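You operate a simulated robot arm through the tools that you are given. There is no shell and no other tool. Be economical: measure what you need, move in short steps, check, and stop when the job is done.

The job below is to be done with a simulated robot arm. You get a single attempt, and the scene is never put back.

JOB
Shut the dryer down and open its door to cool.
Fine: switch off before the door; heat knob to OFF, air slider to 0.

Only the result counts: the job must be done as asked and must still hold three seconds after the hand-in. Knocking over, shifting, dropping, spilling or breaking anything else fails it.

ROBOT AND FRAMES
A 7-joint arm with a two-finger parallel gripper, fixed in place. Base frame: the origin is at the foot of the arm, x ahead of it, y to its left, z up. Units: m, degrees, N and s.
With the tool pointing down near the work surface it reaches from about 0.22 to 0.74 m from the base axis. Its first joint turns from -166.0 to 166.0 degrees. Payload 1.57 kg.
The TCP is the grasp point between the finger pads, 0.03 m short of the fingertips. In the tool frame z runs along the fingers and y along their closing line. The gripper opens to 0.11 m. The fingers are 0.024 m wide and 0.012 m thick; the gripper's body (0.048 by 0.112 m) begins 0.078 m behind the TCP.
Orientation is told as [roll, pitch, yaw] about the base's x, y, z axes, in that order, counted from this pose: with the fingers straight down and closing along the base's y, the tool's x points along the base's -x, its y along +y and its z along -z.

CONTROLS
- The arm moves only by the tool jog_arm. Its argument "targets" is a list that holds one entry, the list of rows, each a list of 7 numbers: the shift along the base's x, y, z in m, then the turn, a rotation vector about the base's x, y, z in degrees, then the finger opening in m, from 0 to 0.11. In form: [[[tx, ty, tz, wx, wy, wz, fingers], ...]]. A call has 1 to 12 rows; each row shifts and turns the commanded pose from where the row before left it. Each row takes 0.2 s and may step no farther than 0.05 m and 8.6 degrees from the row before; otherwise, or with a gripper value out of range, the whole call is refused. Where a pose cannot be reached the arm comes as near as it can. A force on the tool above 90 N (or 10 N above the force at the start of the call, whichever is more), or a blocked arm, ends the call early, and 0.2 s more pass. The fingers move at their own pace (about 0.045 m/s each) and stop on an object; they squeeze with about 32 N. The grip force told is the motor's: it shows also when the fingers shut on nothing. Time passes only in rows, and 0.2 s behind the last, so rows that do not move let the fingers close. The reply holds the time, the measured pose of the TCP, the force on the tool along the base axes, the opening and the grip force, in the units named above and with some noise, with the torque about the TCP (base axes, N m) and any sound that the robot's microphone picked up, and new pictures: "pictures" is both (left out), scene, wrist or none.
- Cameras (640 x 400 px; columns grow to the right, rows downward): "scene" is fixed at [0.0531, -0.6545, 1.4675]; the picture's right is [0.71, -0.70, 0.00], its down [-0.28, -0.29, -0.92] and it looks along [0.64, 0.65, -0.40] (base axes); focal length 347 px, centre (320, 200). "wrist" rides on the gripper at [0.07, 0.016, -0.141] in the tool frame; the picture's right is [-0.23, 0.97, 0.00], its down [-0.86, -0.20, -0.48] and it looks along [-0.47, -0.11, 0.88] (tool axes); focal length 222 px, centre (320, 200). There is no depth. A picture from a camera that has moved, and an enlarged one, comes with that camera's place and axes in the base frame and with its lens. The place of the scene camera against the robot may be out by one fixed shift of up to 0.012 m in any direction.
- slide_trunk(by): slides the trunk up (or, below 0, down) by that many m; the arm rides with it, the base frame stays. It gives what a move gives, with no picture.
- inspect(camera, box): a new picture of the part [left, top, right, bottom] of that camera's present view, enlarged. It takes no simulated time.
- job_done(): hands the job in; it is judged then, once.

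Work in short steps. Places have to be worked out from the pictures, the camera data and where the tool is seen: move nearer, look again, correct. Check each grasp and each placing, and mend what went wrong. You have 120 turns and 200 pictures in all, those below and enlarged ones among them. Open the gripper and draw the arm clear of the work before you hand the job in, unless the task says otherwise; then end with one line.

The tools are called after ">>>" by a JSON object that holds its "op" and its "data". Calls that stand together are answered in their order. jog_arm: Moves the arm, as the interface text tells. Its arguments: {"type":"object","properties":{"targets":{"type":"array","items":{"type":"array","items":{"type":"array","items":{"type":"number"}}}},"pictures":{"type":"string","enum":["both","scene","wrist","none"]}},"required":["targets"]} The other tools are called the same way: slide_trunk (by) slides the trunk up or down; inspect (camera, box) takes an enlarged picture of a part of a camera's view; job_done () hands the job in.

At the start:

```text
t: 0.0
tcp_pos: [0.3324, 0.2375, 1.3419]
tcp_rot: [0.0, 0.1, 0.1]
contact_force: [0.1, -0.9, -1.0]
wrist_torque: [-0.02, -0.02, 0.0]
opening: 0.11
gripper_force: 0.0
trunk travel left (down, up): [-0.525, 0.065]
```

scene: 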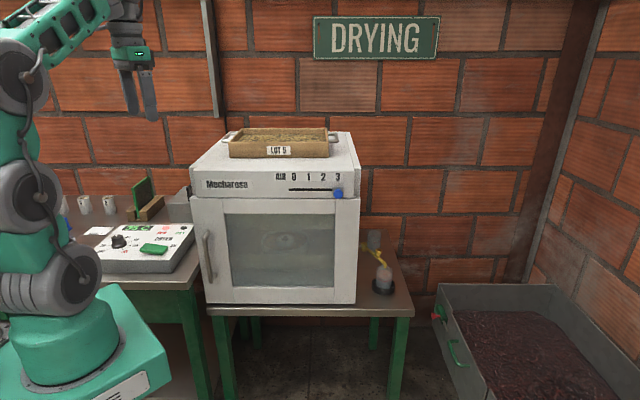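
wrist: 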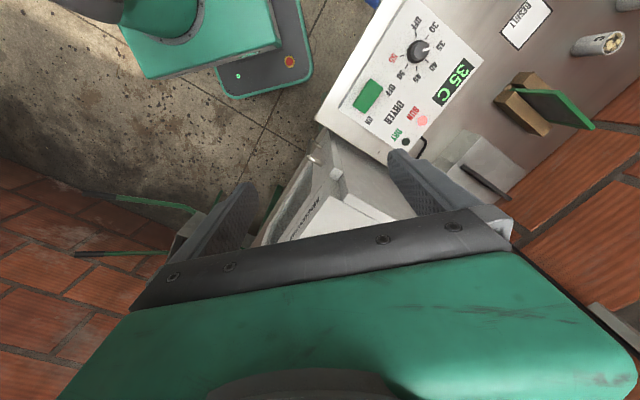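

I start by enlarging the control panel, the dryer front and the notes on the table.

>>> {"op": "inspect", "data": {"camera": "wrist", "box": [320, 0, 560, 170]}}

>>> {"op": "inspect", "data": {"camera": "scene", "box": [170, 120, 410, 310]}}

>>> {"op": "inspect", "data": {"camera": "scene", "box": [50, 170, 210, 280]}}

```text
2.35 times, centred on (440, 85) of wrist
camera zoom: at [0.2631, 0.252, 1.4833], right [0.23, 0.97, 0.0], down [0.86, -0.2, 0.48], along [0.47, -0.11, -0.88], focal length 523 px, centre (38, 471)
```

zoom: 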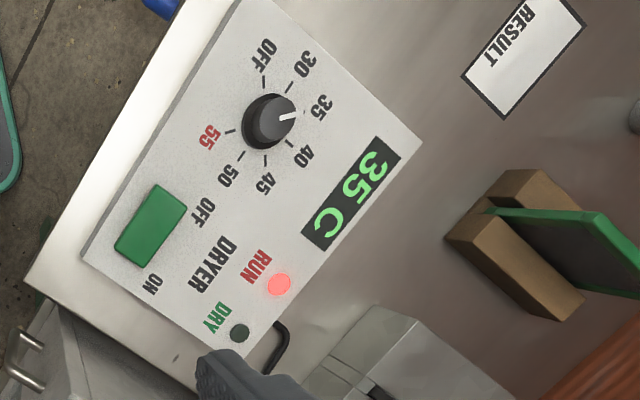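

```text
2.11 times, centred on (290, 215) of scene
camera zoom: at [0.0531, -0.6545, 1.4675], right [0.71, -0.7, 0.0], down [-0.28, -0.29, -0.92], along [0.64, 0.65, -0.4], focal length 730 px, centre (383, 168)
```

zoom: 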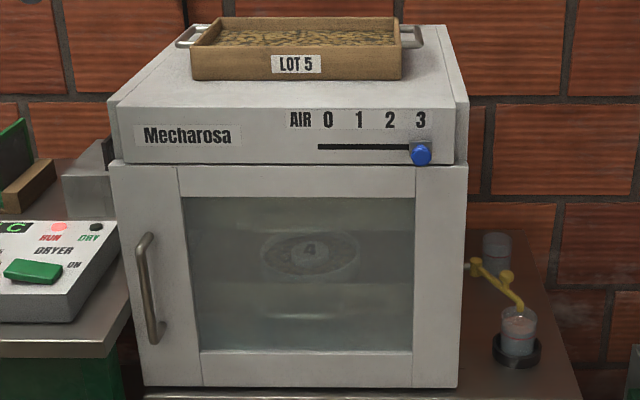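

```text
3.64 times, centred on (130, 225) of scene
camera zoom: at [0.0531, -0.6545, 1.4675], right [0.71, -0.7, 0.0], down [-0.28, -0.29, -0.92], along [0.64, 0.65, -0.4], focal length 1261 px, centre (1011, 109)
```

zoom: 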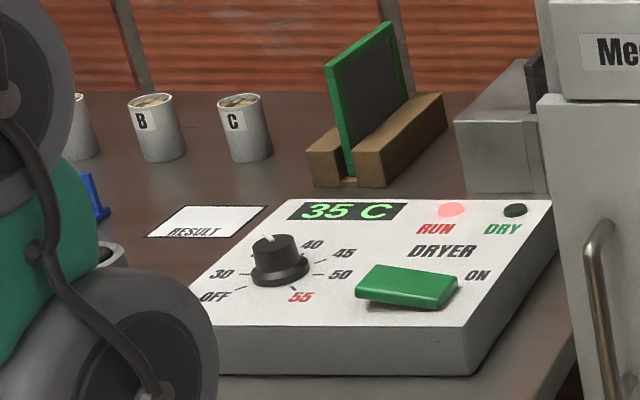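

The panel shows RUN lit, the knob at 35, the rocker ON, and air at 3. I estimate the knob at about (0.262, 0.455, 0.92), the rocker at (0.327, 0.335, 0.915), the dryer front running from (0.44, 0.27) to (0.78, -0.06), and everything turned 45°. I'll move back and above the panel with the fingers closed, then lower the trunk.

>>> {"op": "jog_arm", "data": {"targets": [[[-0.03, 0.03, 0, 0, 0, 0, 0], [-0.02, 0.04, 0, 0, 0, 0, 0], [0, 0.03, 0, 0, 0, 0, 0], [0, 0, 0, 0, 0, 0, 0], [0, 0, 0, 0, 0, 0, 0], [0, 0, 0, 0, 0, 0, 0]]], "pictures": "none"}}

>>> {"op": "slide_trunk", "data": {"by": -0.25}}

>>> {"op": "jog_arm", "data": {"targets": [[[0, 0, 0, 0, 0, 0, 0]]]}}

```text
t: 1.4
tcp_pos: [0.2824, 0.3378, 1.3423]
tcp_rot: [0.0, 0.0, 0.0]
contact_force: [-0.7, -0.4, 0.2]
wrist_torque: [-0.01, 0.01, 0.01]
opening: 0.0
gripper_force: 7.5
trunk travel left (down, up): [-0.525, 0.065]
```

```text
t: 4.0
tcp_pos: [0.2811, 0.3377, 1.0916]
tcp_rot: [0.0, 0.0, 0.0]
contact_force: [-0.6, 0.2, 0.8]
wrist_torque: [0.02, 0.0, 0.0]
opening: 0.0002
gripper_force: 21.4
trunk travel left (down, up): [-0.275, 0.315]
```

```text
t: 4.4
tcp_pos: [0.2812, 0.3375, 1.0919]
tcp_rot: [0.0, 0.0, 0.0]
contact_force: [0.2, -0.8, -0.5]
wrist_torque: [0.0, -0.03, 0.03]
opening: 0.0001
gripper_force: 21.2
trunk travel left (down, up): [-0.275, 0.315]
camera wrist: at [0.2122, 0.3528, 1.2333], right [0.23, 0.97, 0.0], down [0.86, -0.2, 0.48], along [0.47, -0.11, -0.88], focal length 222 px, centre (320, 200)
```

scene: 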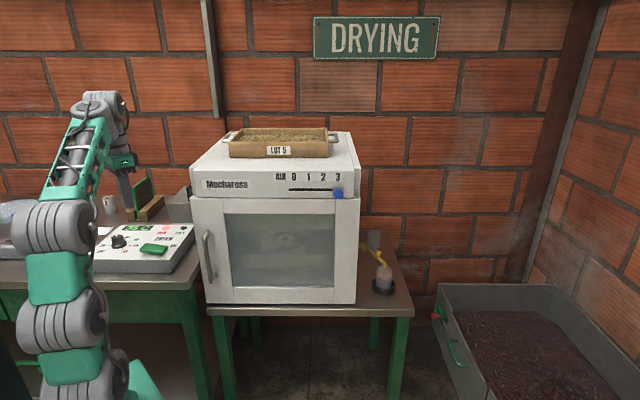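
wrist: 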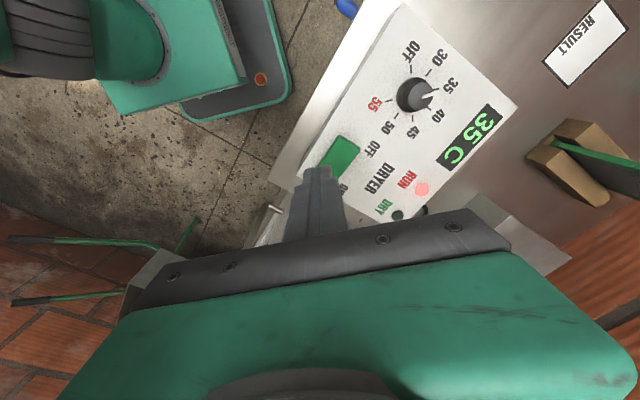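

>>> {"op": "inspect", "data": {"camera": "wrist", "box": [280, 30, 520, 230]}}

```text
2.00 times, centred on (400, 130) of wrist
camera zoom: at [0.2122, 0.3528, 1.2333], right [0.23, 0.97, 0.0], down [0.86, -0.2, 0.48], along [0.47, -0.11, -0.88], focal length 444 px, centre (160, 340)
```

zoom: 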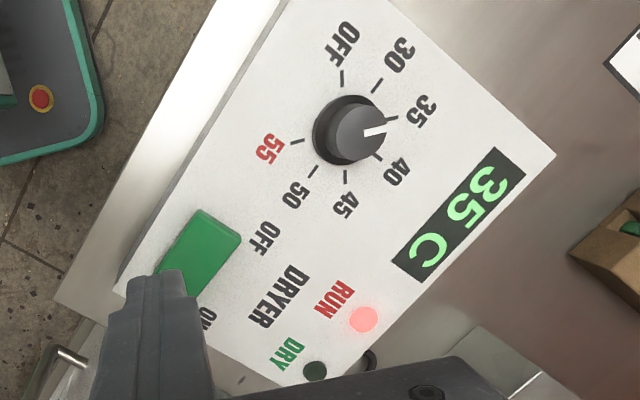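

Triangulation puts the knob top at about (0.261, 0.467, 0.92) and the OFF end of the rocker at about (0.308, 0.367). I'll move over that end and descend partway.

>>> {"op": "jog_arm", "data": {"targets": [[[0.026, 0.028, -0.02, 0, 0, 0, 0], [0, 0, -0.05, 0, 0, 0, 0], [0, 0, -0.04, 0, 0, 0, 0], [0, 0, 0, 0, 0, 0, 0]]]}}

>>> {"op": "inspect", "data": {"camera": "scene", "box": [80, 170, 240, 280]}}

```text
t: 5.4
tcp_pos: [0.3082, 0.3653, 0.9822]
tcp_rot: [0.0, 0.0, -0.1]
contact_force: [-0.1, -1.0, 0.3]
wrist_torque: [-0.01, 0.02, 0.0]
opening: 0.0
gripper_force: 21.5
trunk travel left (down, up): [-0.275, 0.315]
camera wrist: at [0.2373, 0.3806, 1.1231], right [0.23, 0.97, 0.0], down [0.86, -0.2, 0.48], along [0.47, -0.11, -0.88], focal length 222 px, centre (320, 200)
```

scene: 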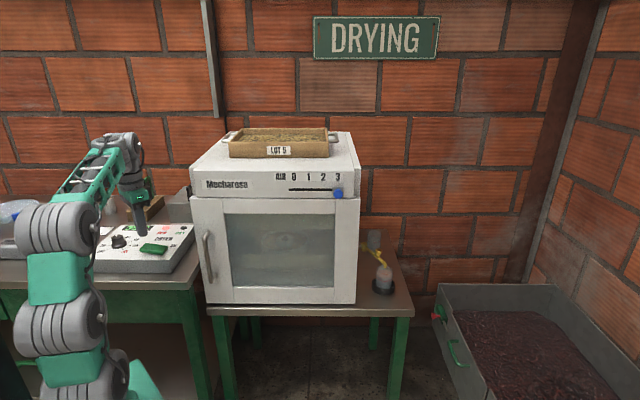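
wrist: 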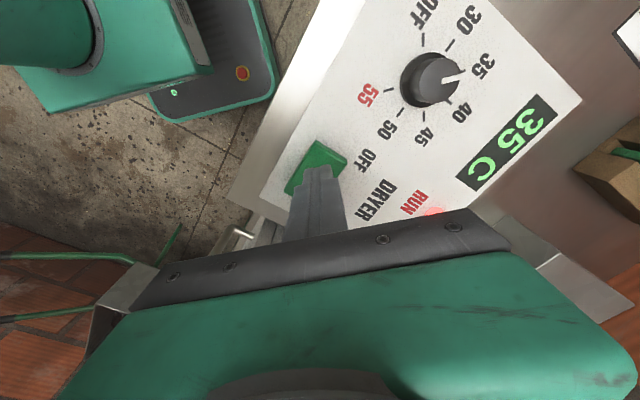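

```text
3.64 times, centred on (160, 225) of scene
camera zoom: at [0.0531, -0.6545, 1.4675], right [0.71, -0.7, 0.0], down [-0.28, -0.29, -0.92], along [0.64, 0.65, -0.4], focal length 1261 px, centre (902, 109)
```

zoom: 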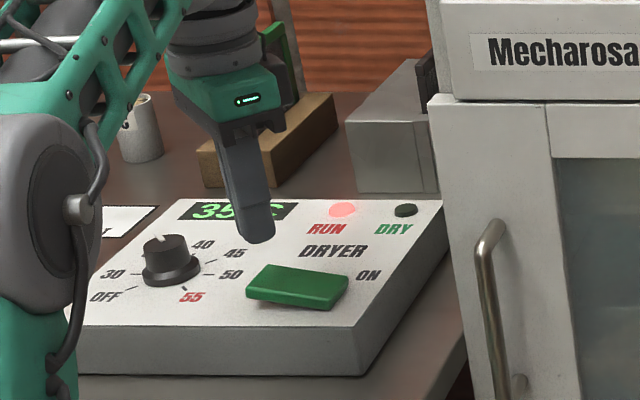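

RUN is still lit. The rocker's OFF edge comes out at about (0.306, 0.378, 0.907), so I'll aim 18 mm inward, at (0.318, 0.366), and press down in small steps.

>>> {"op": "jog_arm", "data": {"targets": [[[0.01, 0.0, -0.02, 0, 0, 0, 0], [0, 0, -0.015, 0, 0, 0, 0], [0, 0, -0.008, 0, 0, 0, 0], [0, 0, -0.006, 0, 0, 0, 0], [0, 0, 0, 0, 0, 0, 0]]]}}

>>> {"op": "inspect", "data": {"camera": "scene", "box": [80, 170, 240, 280]}}

```text
t: 6.6
tcp_pos: [0.3176, 0.3648, 0.9383]
tcp_rot: [0.5, -0.4, 0.0]
contact_force: [-0.6, 2.5, 39.6]
wrist_torque: [-0.19, -0.42, 0.07]
opening: 0.0
gripper_force: 21.7
trunk travel left (down, up): [-0.275, 0.315]
camera wrist: at [0.2464, 0.3793, 1.0799], right [0.23, 0.97, 0.01], down [0.85, -0.2, 0.48], along [0.47, -0.1, -0.88], focal length 222 px, centre (320, 200)
```

scene: 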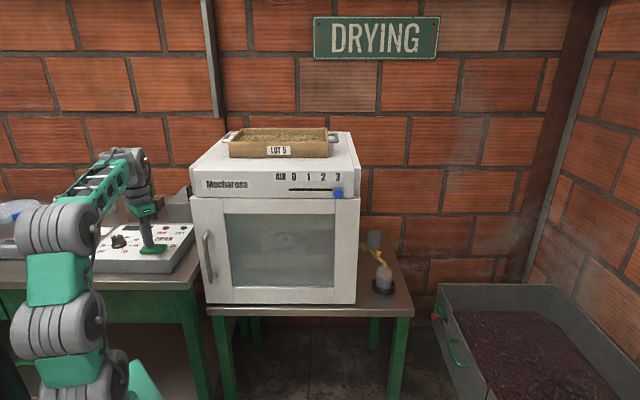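
wrist: 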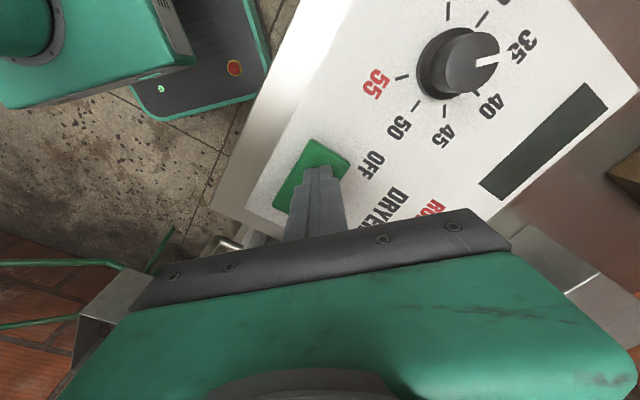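

```text
3.64 times, centred on (160, 225) of scene
camera zoom: at [0.0531, -0.6545, 1.4675], right [0.71, -0.7, 0.0], down [-0.28, -0.29, -0.92], along [0.64, 0.65, -0.4], focal length 1261 px, centre (902, 109)
```

zoom: 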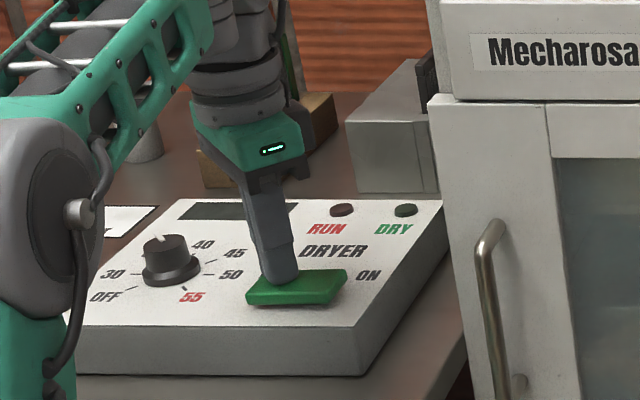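

The display and the RUN lamp are both dark, so the dryer is off. I'll lift, open the fingers, move above the knob at about (0.26, 0.47), and look.

>>> {"op": "jog_arm", "data": {"targets": [[[0, 0, 0.04, 0, 0, 0, 0], [0, 0, 0.04, 0, 0, 0, 0], [-0.03, 0.035, 0.0, 0, 0, 0, 0.08], [-0.028, 0.035, 0, 0, 0, 0, 0.08], [0, 0.035, 0, 0, 0, 0, 0.08], [0, 0, 0, 0, 0, 0, 0.08]]]}}

>>> {"op": "inspect", "data": {"camera": "scene", "box": [80, 170, 240, 280]}}

```text
t: 8.0
tcp_pos: [0.2595, 0.4692, 1.0114]
tcp_rot: [-0.2, 0.0, 0.0]
contact_force: [-0.2, 0.8, -0.2]
wrist_torque: [0.01, 0.01, 0.02]
opening: 0.0801
gripper_force: 0.0
trunk travel left (down, up): [-0.275, 0.315]
camera wrist: at [0.1897, 0.485, 1.1539], right [0.23, 0.97, 0.0], down [0.86, -0.2, 0.48], along [0.47, -0.11, -0.88], focal length 222 px, centre (320, 200)
```

scene: 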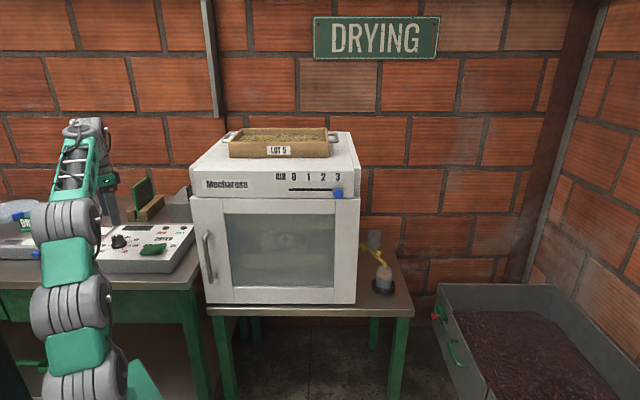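
wrist: 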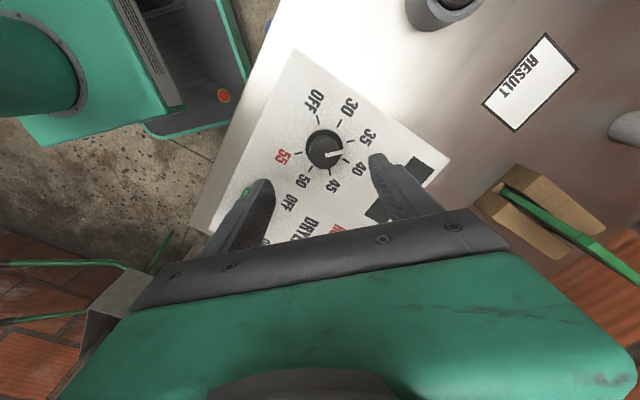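

```text
3.64 times, centred on (160, 225) of scene
camera zoom: at [0.0531, -0.6545, 1.4675], right [0.71, -0.7, 0.0], down [-0.28, -0.29, -0.92], along [0.64, 0.65, -0.4], focal length 1261 px, centre (902, 109)
```

zoom: 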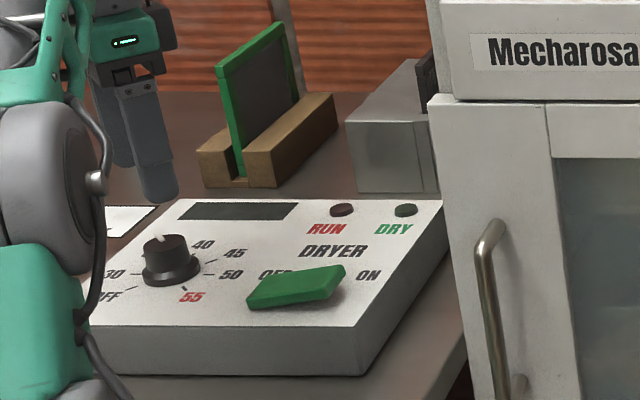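

The rocker is latched on OFF. The knob centre refines to about (0.257, 0.472), so I'll descend straddling it and check.

>>> {"op": "jog_arm", "data": {"targets": [[[-0.002, 0.003, -0.03, 0, 0, 0, 0.08], [0, 0, -0.03, 0, 0, 0, 0.08], [0, 0, -0.01, 0, 0, 0, 0.08], [0, 0, 0, 0, 0, 0, 0.08]]]}}

>>> {"op": "inspect", "data": {"camera": "scene", "box": [80, 200, 180, 280]}}

```text
t: 9.0
tcp_pos: [0.2585, 0.4725, 0.9418]
tcp_rot: [0.0, 0.0, 0.1]
contact_force: [-0.1, -0.1, 0.5]
wrist_torque: [0.01, -0.01, 0.02]
opening: 0.0798
gripper_force: 0.1
trunk travel left (down, up): [-0.275, 0.315]
camera wrist: at [0.1884, 0.4882, 1.0838], right [0.23, 0.97, 0.0], down [0.86, -0.2, 0.48], along [0.47, -0.11, -0.88], focal length 222 px, centre (320, 200)
```

scene: 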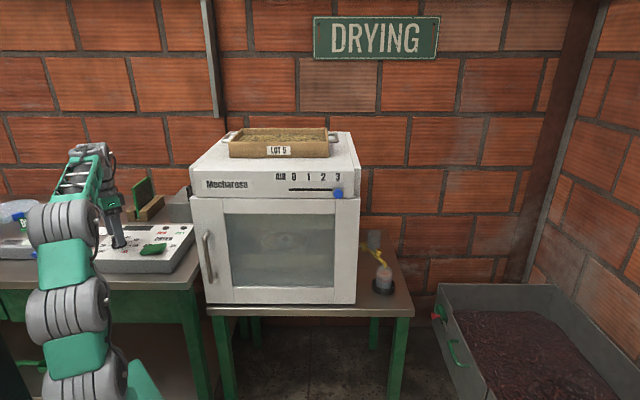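
wrist: 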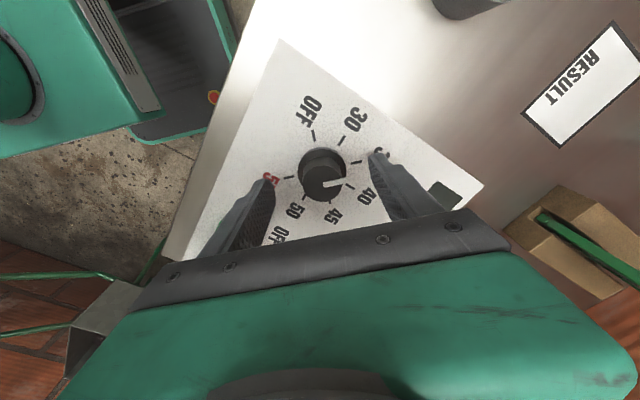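

```text
5.00 times, centred on (130, 240) of scene
camera zoom: at [0.0531, -0.6545, 1.4675], right [0.71, -0.7, 0.0], down [-0.28, -0.29, -0.92], along [0.64, 0.65, -0.4], focal length 1734 px, centre (1270, 0)
```

zoom: 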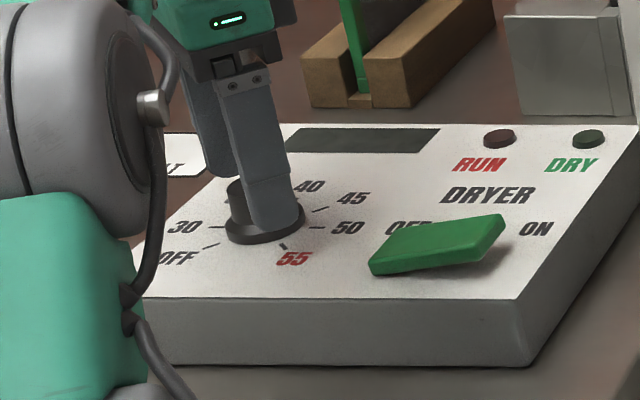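

The knob is centred between the fingers. I'll go down 8 mm more and close on it.

>>> {"op": "jog_arm", "data": {"targets": [[[0, 0, -0.008, 0, 0, 0, 0.08], [0, 0, 0, 0, 0, 0, 0.0], [0, 0, 0, 0, 0, 0, 0.0], [0, 0, 0, 0, 0, 0, 0.0], [0, 0, 0, 0, 0, 0, 0.0], [0, 0, 0, 0, 0, 0, 0.0]]], "pictures": "wrist"}}

```text
t: 10.4
tcp_pos: [0.2573, 0.4735, 0.9344]
tcp_rot: [-0.1, 0.0, 0.1]
contact_force: [1.4, 7.7, -0.3]
wrist_torque: [0.51, -0.31, 0.01]
opening: 0.0331
gripper_force: 34.2
trunk travel left (down, up): [-0.275, 0.315]
camera wrist: at [0.1885, 0.4892, 1.076], right [0.23, 0.97, 0.0], down [0.85, -0.2, 0.48], along [0.47, -0.11, -0.88], focal length 222 px, centre (320, 200)
```

wrist: 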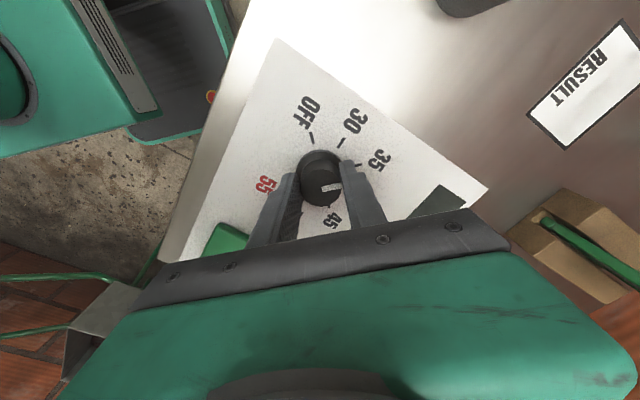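

The knob is gripped at 33 mm across. I'll turn it counter-clockwise seen from above (+z) toward 30 and OFF, about 45° first.

>>> {"op": "jog_arm", "data": {"targets": [[[0, 0.0015, 0, 0, 0, 7.5, 0.0], [0, 0, 0, 0, 0, 7.5, 0.0], [0, 0, 0, 0, 0, 7.5, 0.0], [0, 0, 0, 0, 0, 7.5, 0.0], [0, 0, 0, 0, 0, 7.5, 0.0], [0, 0, 0, 0, 0, 7.5, 0.0], [0, 0, 0, 0, 0, 0, 0.0]]], "pictures": "wrist"}}

```text
t: 12.0
tcp_pos: [0.2583, 0.4718, 0.9348]
tcp_rot: [0.0, 0.2, 45.1]
contact_force: [10.8, -26.6, -5.3]
wrist_torque: [-1.2, -0.26, -0.06]
opening: 0.0331
gripper_force: 40.9
trunk travel left (down, up): [-0.275, 0.315]
camera wrist: at [0.1986, 0.434, 1.0763], right [-0.53, 0.85, 0.0], down [0.75, 0.46, 0.48], along [0.4, 0.25, -0.88], focal length 222 px, centre (320, 200)
```

wrist: 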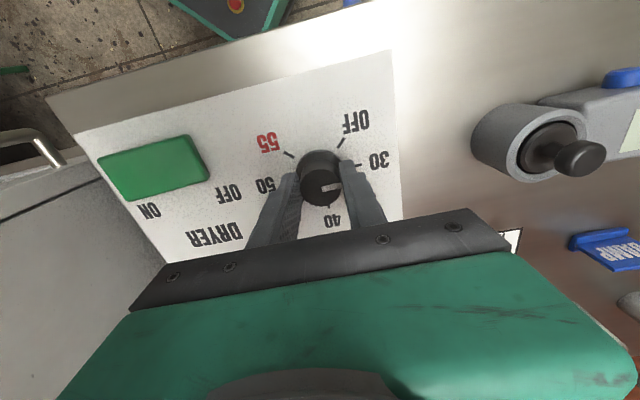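

The knob follows to 30. I'll ease the side load and turn on to OFF.

>>> {"op": "jog_arm", "data": {"targets": [[[0.001, -0.003, 0, 0, 0, 7.5, 0.0], [0, 0, 0, 0, 0, 7.5, 0.0], [0, 0, 0, 0, 0, 7.5, 0.0], [0, 0, 0, 0, 0, 7.5, 0.0], [0, 0, 0, 0, 0, 7.5, 0.0], [0, 0, 0, 0, 0, 7.5, 0.0], [0, 0, 0, 0, 0, 0, 0.0]]], "pictures": "wrist"}}

```text
t: 13.6
tcp_pos: [0.2605, 0.4709, 0.9338]
tcp_rot: [0.2, 0.0, 90.0]
contact_force: [16.2, -5.7, -8.9]
wrist_torque: [-0.25, -0.52, -0.02]
opening: 0.0333
gripper_force: 41.0
trunk travel left (down, up): [-0.275, 0.315]
camera wrist: at [0.2448, 0.4008, 1.0761], right [-0.97, 0.23, 0.0], down [0.2, 0.86, 0.48], along [0.11, 0.47, -0.88], focal length 222 px, centre (320, 200)
```

wrist: 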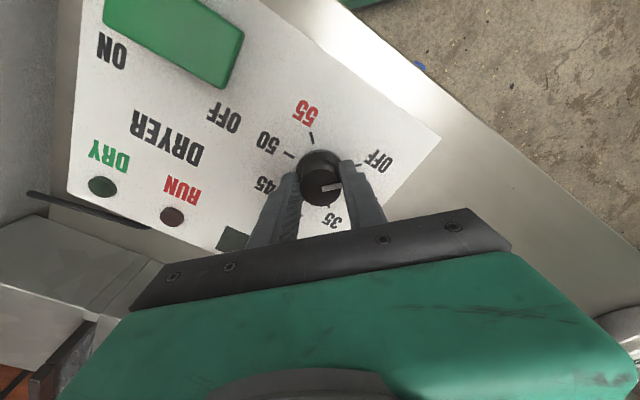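

The pointer now has the same relation to the OFF tick as it had to 35 at the start. I'll release, lift, and verify.

>>> {"op": "jog_arm", "data": {"targets": [[[0, 0, 0, 0, 0, 0, 0.07], [0, 0, 0, 0, 0, 0, 0.07], [0, 0, 0, 0, 0, 0, 0.07], [0, 0, 0.04, 0, 0, 0, 0.07], [0, 0, 0.05, 0, 0, 0, 0.07], [0, 0, 0.05, 0, 0, 0, 0.07], [0, 0, 0, 0, 0, 0, 0.07]]], "pictures": "wrist"}}

>>> {"op": "inspect", "data": {"camera": "wrist", "box": [220, 80, 440, 220]}}

>>> {"op": "inspect", "data": {"camera": "scene", "box": [80, 170, 240, 280]}}

```text
t: 15.0
tcp_pos: [0.2589, 0.4763, 1.0633]
tcp_rot: [-0.5, -1.1, 90.1]
contact_force: [9.1, 20.8, -31.7]
wrist_torque: [-0.35, 0.32, 0.15]
opening: 0.0699
gripper_force: 0.0
out of reach, approached as far as the arm can: row 6
trunk travel left (down, up): [-0.275, 0.315]
stopped in row 7: the force on the tool passed its limit at 115 N (the readings are from after the stop); the commanded pose is now the measured one
camera wrist: at [0.2426, 0.4033, 1.2042], right [-0.97, 0.23, 0.0], down [0.19, 0.85, 0.5], along [0.12, 0.48, -0.87], focal length 222 px, centre (320, 200)
```

wrist: 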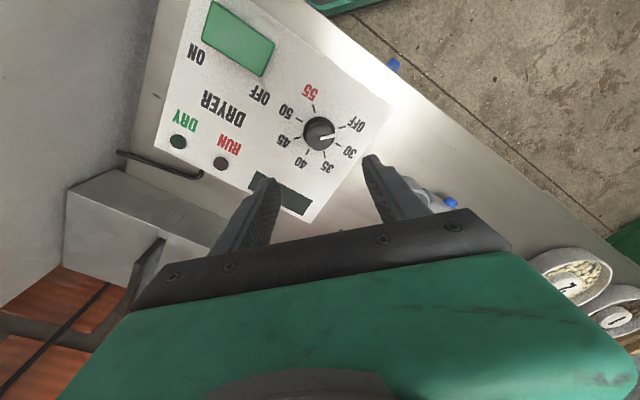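

```text
2.86 times, centred on (330, 150) of wrist
camera zoom: at [0.2426, 0.4033, 1.2042], right [-0.97, 0.23, 0.0], down [0.19, 0.85, 0.5], along [0.12, 0.48, -0.87], focal length 635 px, centre (291, 343)
```

zoom: 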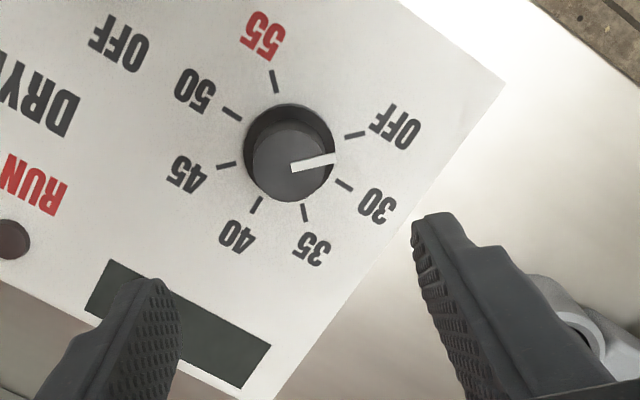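

```text
3.64 times, centred on (160, 225) of scene
camera zoom: at [0.0531, -0.6545, 1.4675], right [0.71, -0.7, 0.0], down [-0.28, -0.29, -0.92], along [0.64, 0.65, -0.4], focal length 1261 px, centre (902, 109)
```

zoom: 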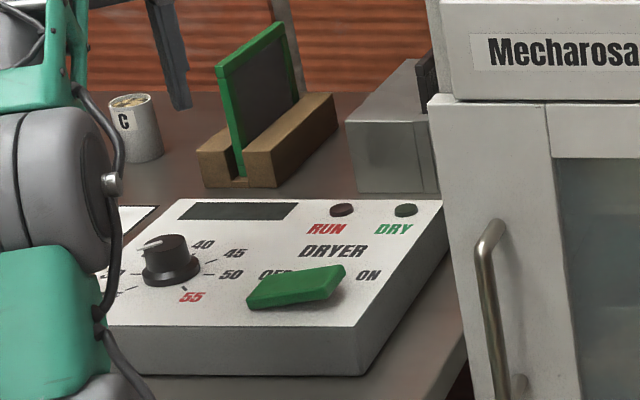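

The knob pointer is parallel to the OFF tick, so it is set. The lift reached a reach limit with some force, so I'll check the scene view before moving on.

>>> {"op": "inspect", "data": {"camera": "scene", "box": [0, 80, 240, 400]}}

>>> {"op": "inspect", "data": {"camera": "scene", "box": [250, 150, 370, 230]}}

>>> {"op": "jog_arm", "data": {"targets": [[[0, 0, -0.01, 0, 0, 0, 0.07], [0, 0, 0, 0, 0, 0, 0.07]]], "pictures": "none"}}

```text
1.25 times, centred on (120, 240) of scene
camera zoom: at [0.0531, -0.6545, 1.4675], right [0.71, -0.7, 0.0], down [-0.28, -0.29, -0.92], along [0.64, 0.65, -0.4], focal length 433 px, centre (570, 150)
```

zoom: 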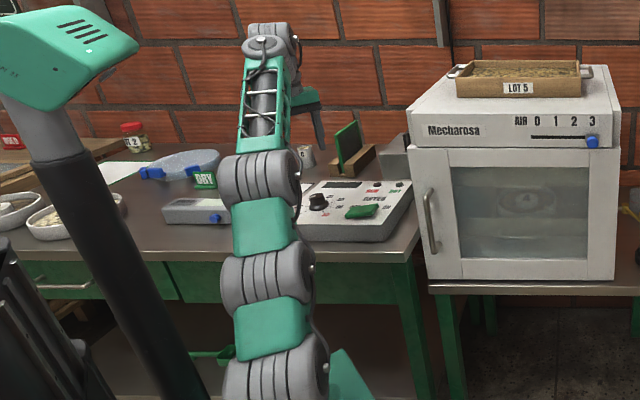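

```text
5.00 times, centred on (310, 190) of scene
camera zoom: at [0.0531, -0.6545, 1.4675], right [0.71, -0.7, 0.0], down [-0.28, -0.29, -0.92], along [0.64, 0.65, -0.4], focal length 1734 px, centre (370, 250)
```

zoom: 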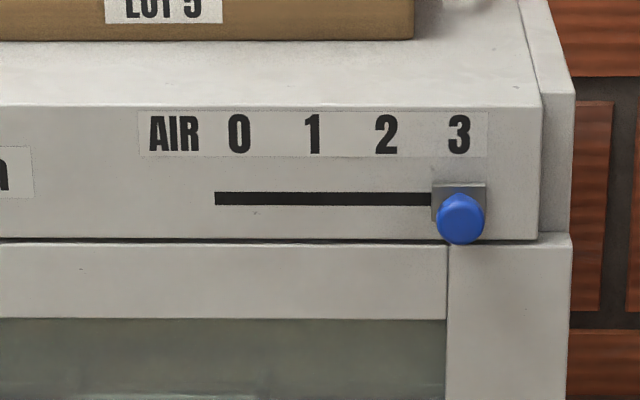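

```text
t: 15.6
tcp_pos: [0.2596, 0.4758, 1.055]
tcp_rot: [-0.5, -0.9, 90.1]
contact_force: [-0.1, -0.3, -0.6]
wrist_torque: [-0.06, 0.02, 0.0]
opening: 0.07
gripper_force: 0.0
trunk travel left (down, up): [-0.275, 0.315]
```

That was a joint limit at this yaw, and the force has cleared. I'll unwind 45° and swing round in front of the dryer, clear of its corner.

>>> {"op": "jog_arm", "data": {"targets": [[[0, -0.02, 0, 0.5, 0.9, -7.5, 0.05], [0, -0.03, 0, 0, 0, -7.5, 0.05], [0, -0.03, 0, 0, 0, -7.5, 0.05], [0, -0.03, 0.01, 0, 0, -7.5, 0.05], [0, -0.03, 0.01, 0, 0, -7.5, 0.05], [0.01, -0.03, 0.01, 0, 0, -7.5, 0.05], [0.01, -0.045, 0.01, 0, 0, 0, 0.05], [0.01, -0.045, 0, 0, 0, 0, 0.05], [0.01, -0.045, 0, 0, 0, 0, 0.05], [0.02, -0.045, 0, 0, 0, 0, 0.05], [0.02, -0.045, 0, 0, 0, 0, 0.05], [0, 0, 0, 0, 0, 0, 0.05]]]}}

```text
t: 18.2
tcp_pos: [0.337, 0.0803, 1.0948]
tcp_rot: [0.6, -1.4, 45.0]
contact_force: [0.3, -0.7, -0.6]
wrist_torque: [0.03, 0.01, -0.03]
opening: 0.05
gripper_force: 0.0
trunk travel left (down, up): [-0.275, 0.315]
camera wrist: at [0.2758, 0.0387, 1.2338], right [-0.53, 0.85, 0.02], down [0.74, 0.45, 0.5], along [0.41, 0.27, -0.87], focal length 222 px, centre (320, 200)
```

scene: 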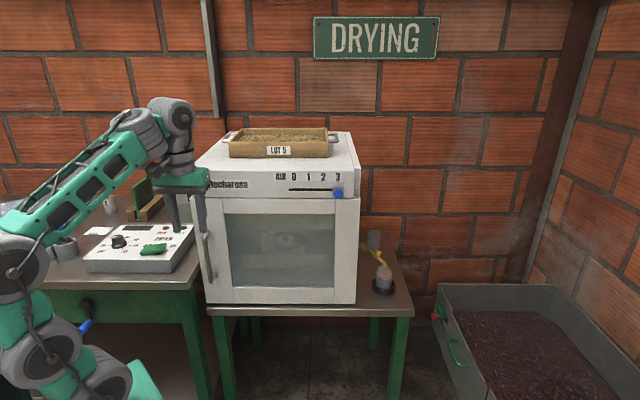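
wrist: 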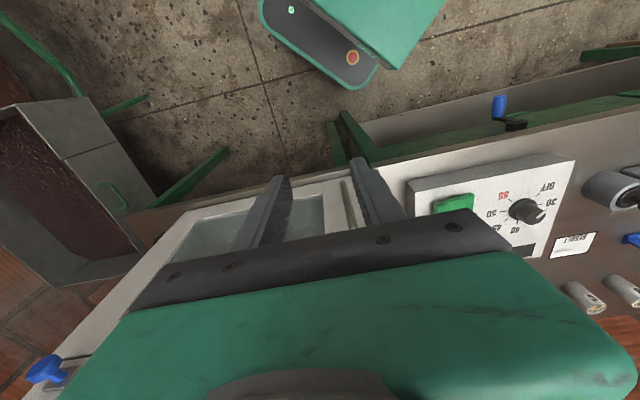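

Next I'll move to in front of the slider while tilting the tool up to horizontal, facing the dryer.

>>> {"op": "jog_arm", "data": {"targets": [[[0.01, -0.025, 0, 5.8, -5.8, 0, 0.05], [0.01, -0.025, 0, 5.8, -5.8, 0, 0.05], [0.01, -0.025, 0, 5.8, -5.8, 0, 0.05], [0.01, -0.025, 0, 5.8, -5.8, 0, 0.05], [0.01, -0.025, 0, 5.8, -5.8, 0, 0.05], [0.01, -0.025, 0, 5.8, -5.8, 0, 0.05], [0.01, -0.025, 0, 5.8, -5.8, 0, 0.05], [0.015, -0.025, 0, 5.8, -5.8, 0, 0.05], [0.015, -0.025, 0, 5.8, -5.8, 0, 0.05], [0.015, -0.025, 0, 5.8, -5.8, 0, 0.05], [0.015, -0.025, 0, 5.6, -5.6, 0, 0.05], [0, 0, 0, 0, 0, 0, 0.05]]]}}

```text
t: 20.8
tcp_pos: [0.375, -0.0104, 1.0932]
tcp_rot: [0.5, -31.5, 45.0]
contact_force: [-0.2, 0.1, 0.4]
wrist_torque: [-0.04, -0.01, 0.0]
opening: 0.0502
gripper_force: 0.0
out of reach, approached as far as the arm can: row 4, 5, 6, 7, 8, 9, 10, 11
trunk travel left (down, up): [-0.275, 0.315]
camera wrist: at [0.2712, -0.0957, 1.1781], right [-0.56, 0.82, 0.13], down [0.48, 0.2, 0.85], along [0.68, 0.53, -0.51], focal length 222 px, centre (320, 200)
```

scene: 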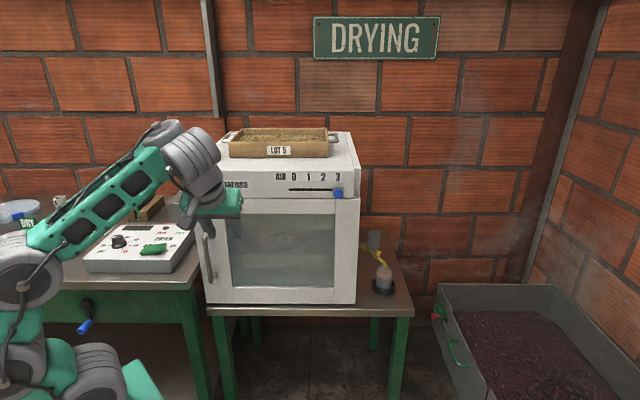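
wrist: 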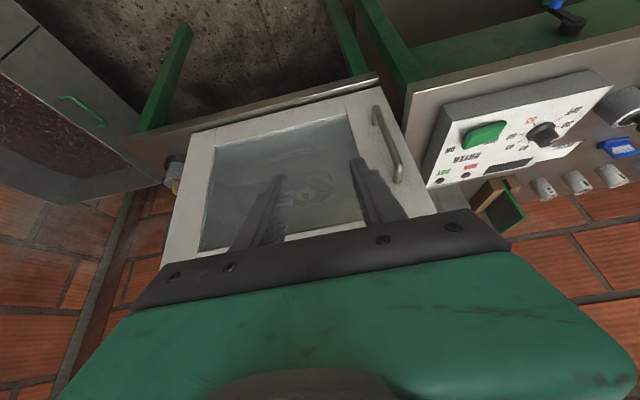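

The tilt stalled at about 31° because the tool is too close to the base here. I'll move outward first without turning and see how the command behaves.

>>> {"op": "jog_arm", "data": {"targets": [[[0.015, -0.03, 0.0, 0, 0, 0, 0.05], [0.015, -0.03, 0.0, 0, 0, 0, 0.05], [0.02, -0.03, 0.0, 0, 0, 0, 0.05], [0.02, -0.03, 0.0, 0, 0, 0, 0.05], [0.02, -0.03, 0.0, 0, 0, 0, 0.05], [0, 0, 0, 0, 0, 0, 0.05]]], "pictures": "scene"}}

```text
t: 22.2
tcp_pos: [0.4411, -0.0799, 1.0997]
tcp_rot: [-0.7, -29.4, 45.0]
contact_force: [0.1, -0.3, -0.7]
wrist_torque: [-0.01, 0.0, -0.01]
opening: 0.05
gripper_force: 0.1
out of reach, approached as far as the arm can: row 1, 2, 3, 4, 5
trunk travel left (down, up): [-0.275, 0.315]
```

scene: 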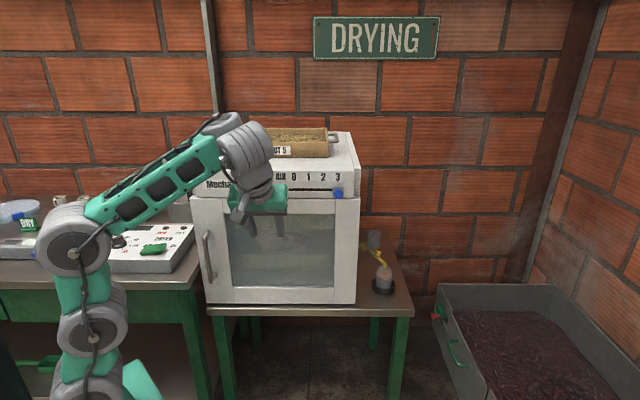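

The command follows the reachable pose, and this 30° tilt will do: fingers closing along the dryer front can straddle both the slider knob and the vertical handle from above. I'll ease the tilt slightly and look.

>>> {"op": "jog_arm", "data": {"targets": [[[-0.01, -0.03, 0.02, -3.5, 3.5, 0, 0.05], [0, -0.03, 0.03, 0, 0, 0, 0.05], [0, 0, 0, 0, 0, 0, 0.05]]], "pictures": "both"}}

```text
t: 23.0
tcp_pos: [0.4241, -0.1151, 1.0951]
tcp_rot: [0.4, -26.3, 45.0]
contact_force: [-0.7, 0.0, -0.7]
wrist_torque: [0.02, 0.01, 0.01]
opening: 0.0501
gripper_force: 0.1
out of reach, approached as far as the arm can: row 1, 2
trunk travel left (down, up): [-0.275, 0.315]
camera wrist: at [0.3265, -0.194, 1.1919], right [-0.55, 0.83, 0.11], down [0.54, 0.25, 0.81], along [0.64, 0.5, -0.58], focal length 222 px, centre (320, 200)
```

scene: 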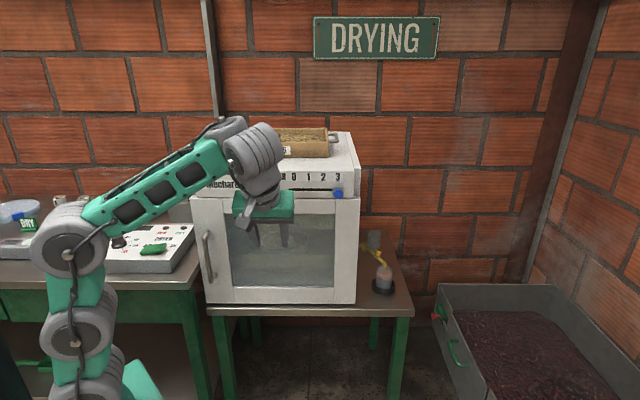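
wrist: 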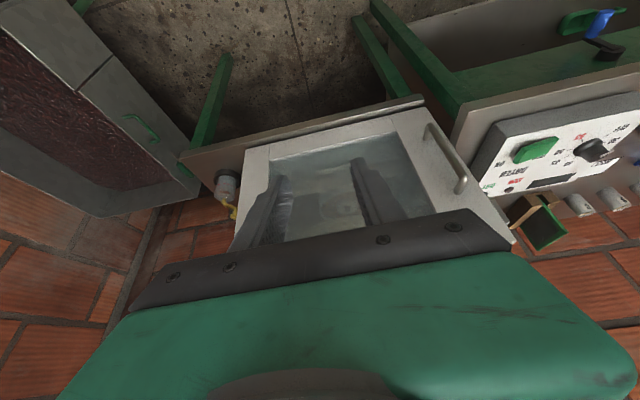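

The arm seems wrist-limited when working high relative to the trunk. I'll raise the trunk and then reach down from there.

>>> {"op": "slide_trunk", "data": {"by": 0.25}}

>>> {"op": "jog_arm", "data": {"targets": [[[0, -0.01, -0.04, 0, 0, 0, 0.05], [0, -0.01, -0.04, 0, 0, 0, 0.05], [0, -0.01, -0.04, 0, 0, 0, 0.05], [0, -0.01, -0.04, 0, 0, 0, 0.05], [0, 0, -0.04, 0, 0, 0, 0.05], [0, 0, 0, 0, 0, 0, 0.05]]], "pictures": "scene"}}

```text
t: 25.6
tcp_pos: [0.4253, -0.1145, 1.3469]
tcp_rot: [0.4, -26.3, 45.1]
contact_force: [-0.2, -0.3, 0.5]
wrist_torque: [0.04, 0.01, 0.0]
opening: 0.0504
gripper_force: 0.0
trunk travel left (down, up): [-0.525, 0.065]
```

```text
t: 27.0
tcp_pos: [0.4284, -0.1594, 1.1598]
tcp_rot: [0.5, -26.2, 45.1]
contact_force: [-0.4, 0.3, 0.2]
wrist_torque: [-0.01, 0.0, 0.03]
opening: 0.0501
gripper_force: 0.1
out of reach, approached as far as the arm can: row 1, 5
trunk travel left (down, up): [-0.525, 0.065]
```

scene: 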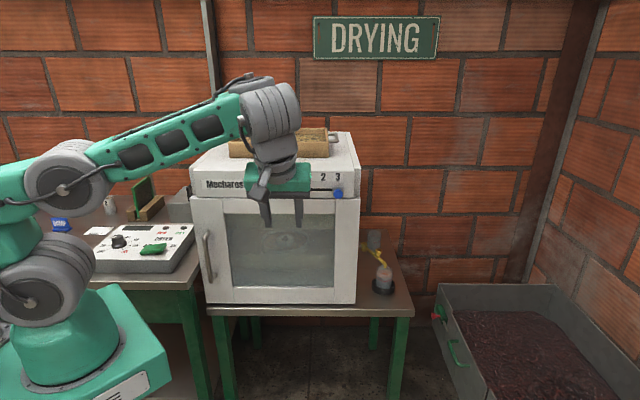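

The trunk is up again. I'll test tilting further here.

>>> {"op": "jog_arm", "data": {"targets": [[[0, 0, -0.02, 5.5, -5.5, 0, 0.05], [0, 0, 0, 5.5, -5.5, 0, 0.05], [0, 0, 0, 5.5, -5.5, 0, 0.05], [0, 0, 0, 5.5, -5.5, 0, 0.05], [0, 0, 0, 0, 0, 0, 0.05]]], "pictures": "wrist"}}

```text
t: 28.2
tcp_pos: [0.4292, -0.1594, 1.1595]
tcp_rot: [0.6, -26.2, 45.1]
contact_force: [-0.4, 1.2, 0.0]
wrist_torque: [-0.03, 0.01, -0.01]
opening: 0.0503
gripper_force: 0.1
out of reach, approached as far as the arm can: row 1, 2, 3, 4
trunk travel left (down, up): [-0.525, 0.065]
camera wrist: at [0.33, -0.2384, 1.2567], right [-0.55, 0.83, 0.11], down [0.54, 0.25, 0.8], along [0.64, 0.5, -0.58], focal length 222 px, centre (320, 200)
```

wrist: 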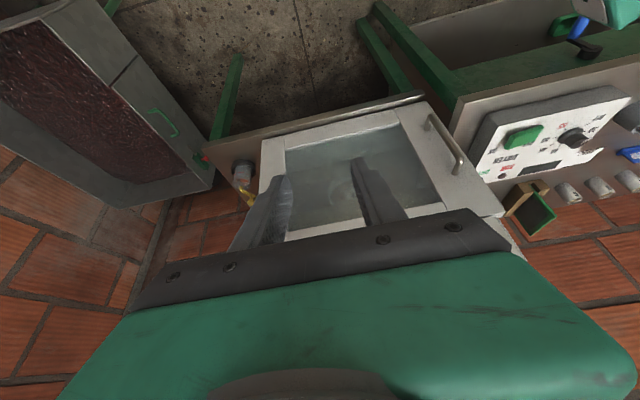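

More tilt isn't available here, but near-vertical fingers suffice. The handle triangulates to about (0.423, 0.16, 1.0) and the slider knob to about (0.715, -0.053, 1.09). I'll reduce the tilt to about 18° and move in front of the slider, staying ~9 cm out.

>>> {"op": "jog_arm", "data": {"targets": [[[0.0, 0.0, 0.0, -5.6, 5.6, 0, 0.06], [0.042, 0.006, 0, 0, 0, 0, 0.06], [0.042, 0.006, 0, 0, 0, 0, 0.06], [0.042, 0.006, 0, 0, 0, 0, 0.06], [0.042, 0.006, 0, 0, 0, 0, 0.06], [0.042, 0.006, 0, 0, 0, 0, 0.06], [0, 0, 0, 0, 0, 0, 0.06]]], "pictures": "scene"}}

>>> {"op": "inspect", "data": {"camera": "scene", "box": [240, 130, 400, 240]}}

```text
t: 29.8
tcp_pos: [0.6372, -0.1289, 1.1599]
tcp_rot: [0.6, -18.2, 45.0]
contact_force: [0.2, -0.1, -0.1]
wrist_torque: [-0.03, -0.01, -0.04]
opening: 0.0601
gripper_force: 0.1
trunk travel left (down, up): [-0.525, 0.065]
```

scene: 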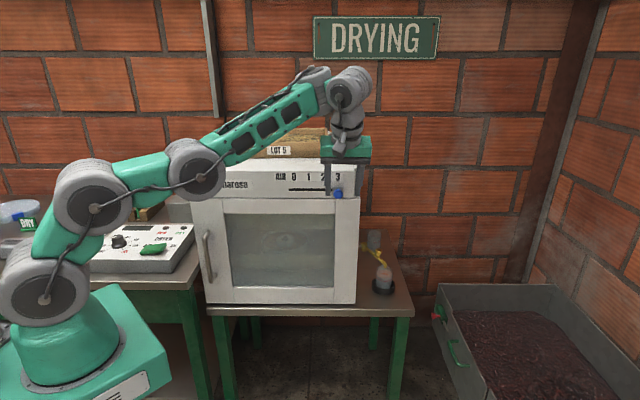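

```text
3.64 times, centred on (320, 185) of scene
camera zoom: at [0.0531, -0.6545, 1.4675], right [0.71, -0.7, 0.0], down [-0.28, -0.29, -0.92], along [0.64, 0.65, -0.4], focal length 1261 px, centre (320, 254)
```

zoom: 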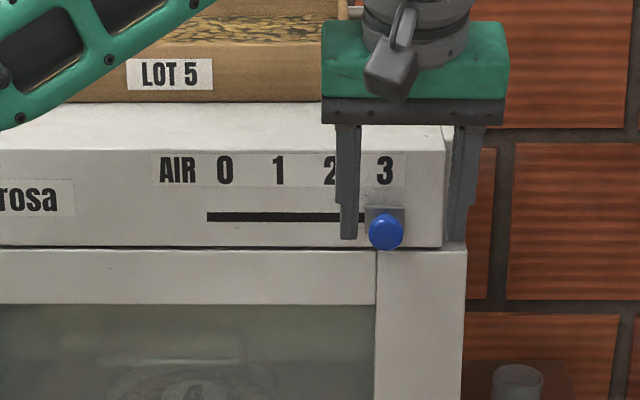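

The fingers straddle the knob, slightly too far right. I'll shift left 11 mm, lower 5 cm, advance 5 cm, then check.

>>> {"op": "jog_arm", "data": {"targets": [[[-0.0075, 0.0075, -0.025, 0, 0, 0, 0.06], [0.0, 0.0, -0.025, 0, 0, 0, 0.06], [0.018, 0.018, 0, 0, 0, 0, 0.06], [0.017, 0.017, 0, 0, 0, 0, 0.06], [0, 0, 0, 0, 0, 0, 0.06]]], "pictures": "wrist"}}

>>> {"op": "inspect", "data": {"camera": "scene", "box": [240, 130, 400, 240]}}

```text
t: 31.0
tcp_pos: [0.667, -0.0882, 1.1105]
tcp_rot: [0.6, -18.2, 44.9]
contact_force: [-0.2, 0.4, -0.6]
wrist_torque: [0.05, 0.02, 0.0]
opening: 0.06
gripper_force: 0.0
trunk travel left (down, up): [-0.525, 0.065]
camera wrist: at [0.5775, -0.1558, 1.223], right [-0.54, 0.84, 0.08], down [0.61, 0.32, 0.72], along [0.58, 0.44, -0.69], focal length 222 px, centre (320, 200)
```

wrist: 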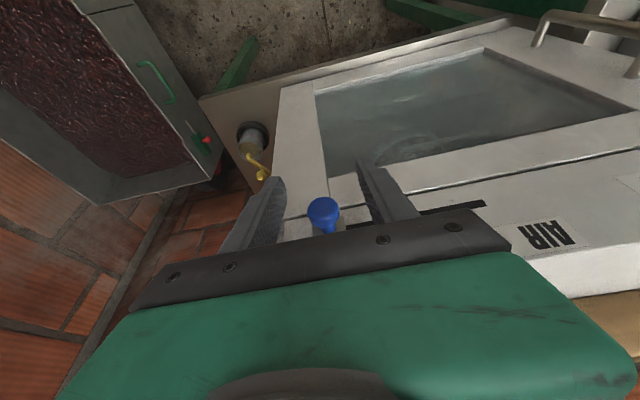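

```text
3.64 times, centred on (320, 185) of scene
camera zoom: at [0.0531, -0.6545, 1.4675], right [0.71, -0.7, 0.0], down [-0.28, -0.29, -0.92], along [0.64, 0.65, -0.4], focal length 1261 px, centre (320, 254)
```

zoom: 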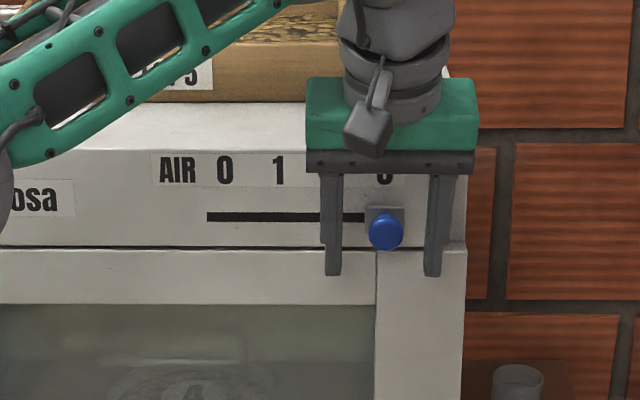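

The apparent ball size puts the knob tip only ~18 mm ahead of the TCP and laterally centred. I'll advance 20 mm and close on it.

>>> {"op": "jog_arm", "data": {"targets": [[[0.007, 0.007, 0, 0, 0, 0, 0.06], [0.007, 0.007, 0, 0, 0, 0, 0.06], [0, 0, 0, 0, 0, 0, 0.0], [0, 0, 0, 0, 0, 0, 0.0], [0, 0, 0, 0, 0, 0, 0.0], [0, 0, 0, 0, 0, 0, 0.0]]], "pictures": "wrist"}}

>>> {"op": "inspect", "data": {"camera": "scene", "box": [240, 130, 400, 240]}}

```text
t: 32.4
tcp_pos: [0.6788, -0.0729, 1.1091]
tcp_rot: [0.6, -18.2, 45.0]
contact_force: [1.1, -0.8, 0.3]
wrist_torque: [0.0, 0.02, -0.04]
opening: 0.0247
gripper_force: 30.6
trunk travel left (down, up): [-0.525, 0.065]
camera wrist: at [0.5913, -0.1419, 1.2228], right [-0.54, 0.84, 0.08], down [0.61, 0.32, 0.72], along [0.58, 0.44, -0.69], focal length 222 px, centre (320, 200)
```

wrist: 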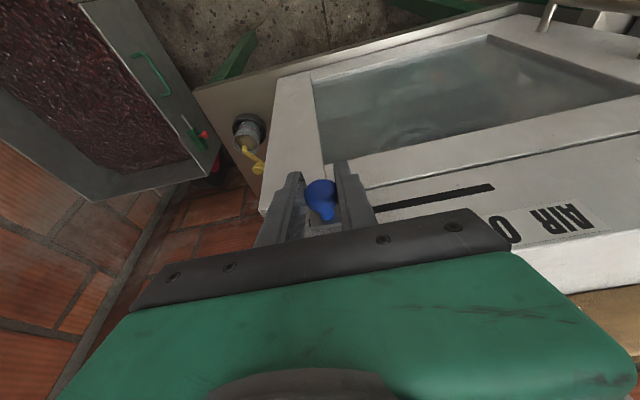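

```text
3.64 times, centred on (320, 185) of scene
camera zoom: at [0.0531, -0.6545, 1.4675], right [0.71, -0.7, 0.0], down [-0.28, -0.29, -0.92], along [0.64, 0.65, -0.4], focal length 1261 px, centre (320, 254)
```

zoom: 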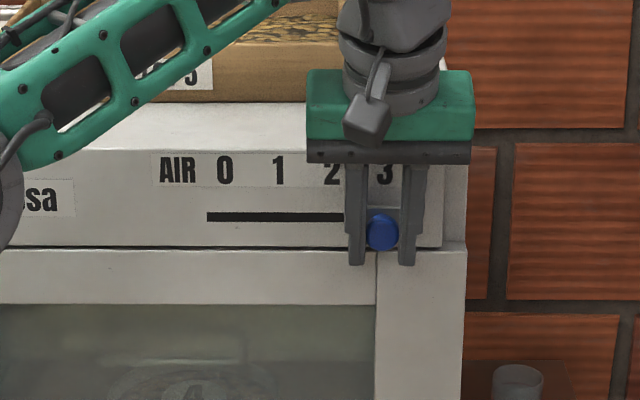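

The knob is gripped at 24.7 mm. I'll slide it left along the track, about 12 cm, in steps.

>>> {"op": "jog_arm", "data": {"targets": [[[-0.014, 0.014, 0, 0, 0, 0, 0], [-0.014, 0.014, 0, 0, 0, 0, 0], [-0.014, 0.014, 0, 0, 0, 0, 0], [-0.014, 0.014, 0, 0, 0, 0, 0], [-0.014, 0.014, 0, 0, 0, 0, 0], [0, 0, 0, 0, 0, 0, 0]]], "pictures": "none"}}

>>> {"op": "inspect", "data": {"camera": "scene", "box": [240, 130, 400, 240]}}

```text
t: 33.8
tcp_pos: [0.6305, -0.0106, 1.15]
tcp_rot: [0.5, -18.6, 45.4]
contact_force: [-1.6, 0.2, 17.3]
wrist_torque: [-0.03, 0.04, 0.03]
opening: 0.0
gripper_force: 21.7
out of reach, approached as far as the arm can: row 2, 3, 4, 5
trunk travel left (down, up): [-0.525, 0.065]
```

```text
3.64 times, centred on (320, 185) of scene
camera zoom: at [0.0531, -0.6545, 1.4675], right [0.71, -0.7, 0.0], down [-0.28, -0.29, -0.92], along [0.64, 0.65, -0.4], focal length 1261 px, centre (320, 254)
```

zoom: 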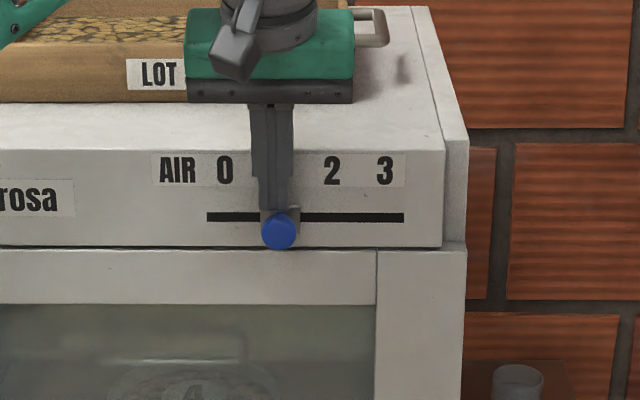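

The knob got to 1, then an arm limit pulled the fingers up and off it. I'll back off and up, ease the tilt, and lower the trunk 0.15 m to get a better arm posture, then push the knob from its right side with closed fingers.

>>> {"op": "jog_arm", "data": {"targets": [[[-0.005, -0.005, 0.02, 0, 0, 0, 0], [-0.02, -0.02, 0.03, 0, 0, 0, 0], [-0.01, -0.035, 0.03, -4.2, 4.2, 0, 0], [0.0, -0.01, 0.03, 0, 0, 0, 0], [0, 0, 0, 0, 0, 0, 0]]], "pictures": "none"}}

>>> {"op": "slide_trunk", "data": {"by": -0.15}}

>>> {"op": "inspect", "data": {"camera": "scene", "box": [200, 110, 400, 240]}}

```text
t: 35.0
tcp_pos: [0.5969, -0.0801, 1.2523]
tcp_rot: [0.6, -12.4, 45.1]
contact_force: [0.1, 0.2, -0.1]
wrist_torque: [-0.01, 0.04, -0.01]
opening: 0.0
gripper_force: 20.9
trunk travel left (down, up): [-0.525, 0.065]
```

```text
t: 36.8
tcp_pos: [0.5956, -0.0793, 1.101]
tcp_rot: [0.6, -12.3, 45.0]
contact_force: [0.1, 0.4, -0.4]
wrist_torque: [-0.01, -0.02, 0.01]
opening: 0.0002
gripper_force: 21.1
trunk travel left (down, up): [-0.375, 0.215]
```

```text
3.08 times, centred on (300, 175) of scene
camera zoom: at [0.0531, -0.6545, 1.4675], right [0.71, -0.7, 0.0], down [-0.28, -0.29, -0.92], along [0.64, 0.65, -0.4], focal length 1067 px, centre (382, 277)
```

zoom: 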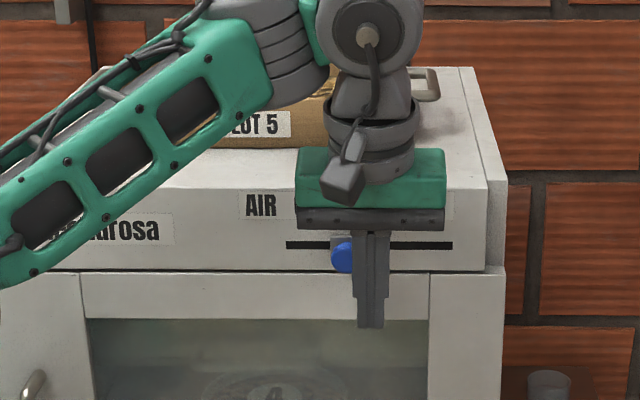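

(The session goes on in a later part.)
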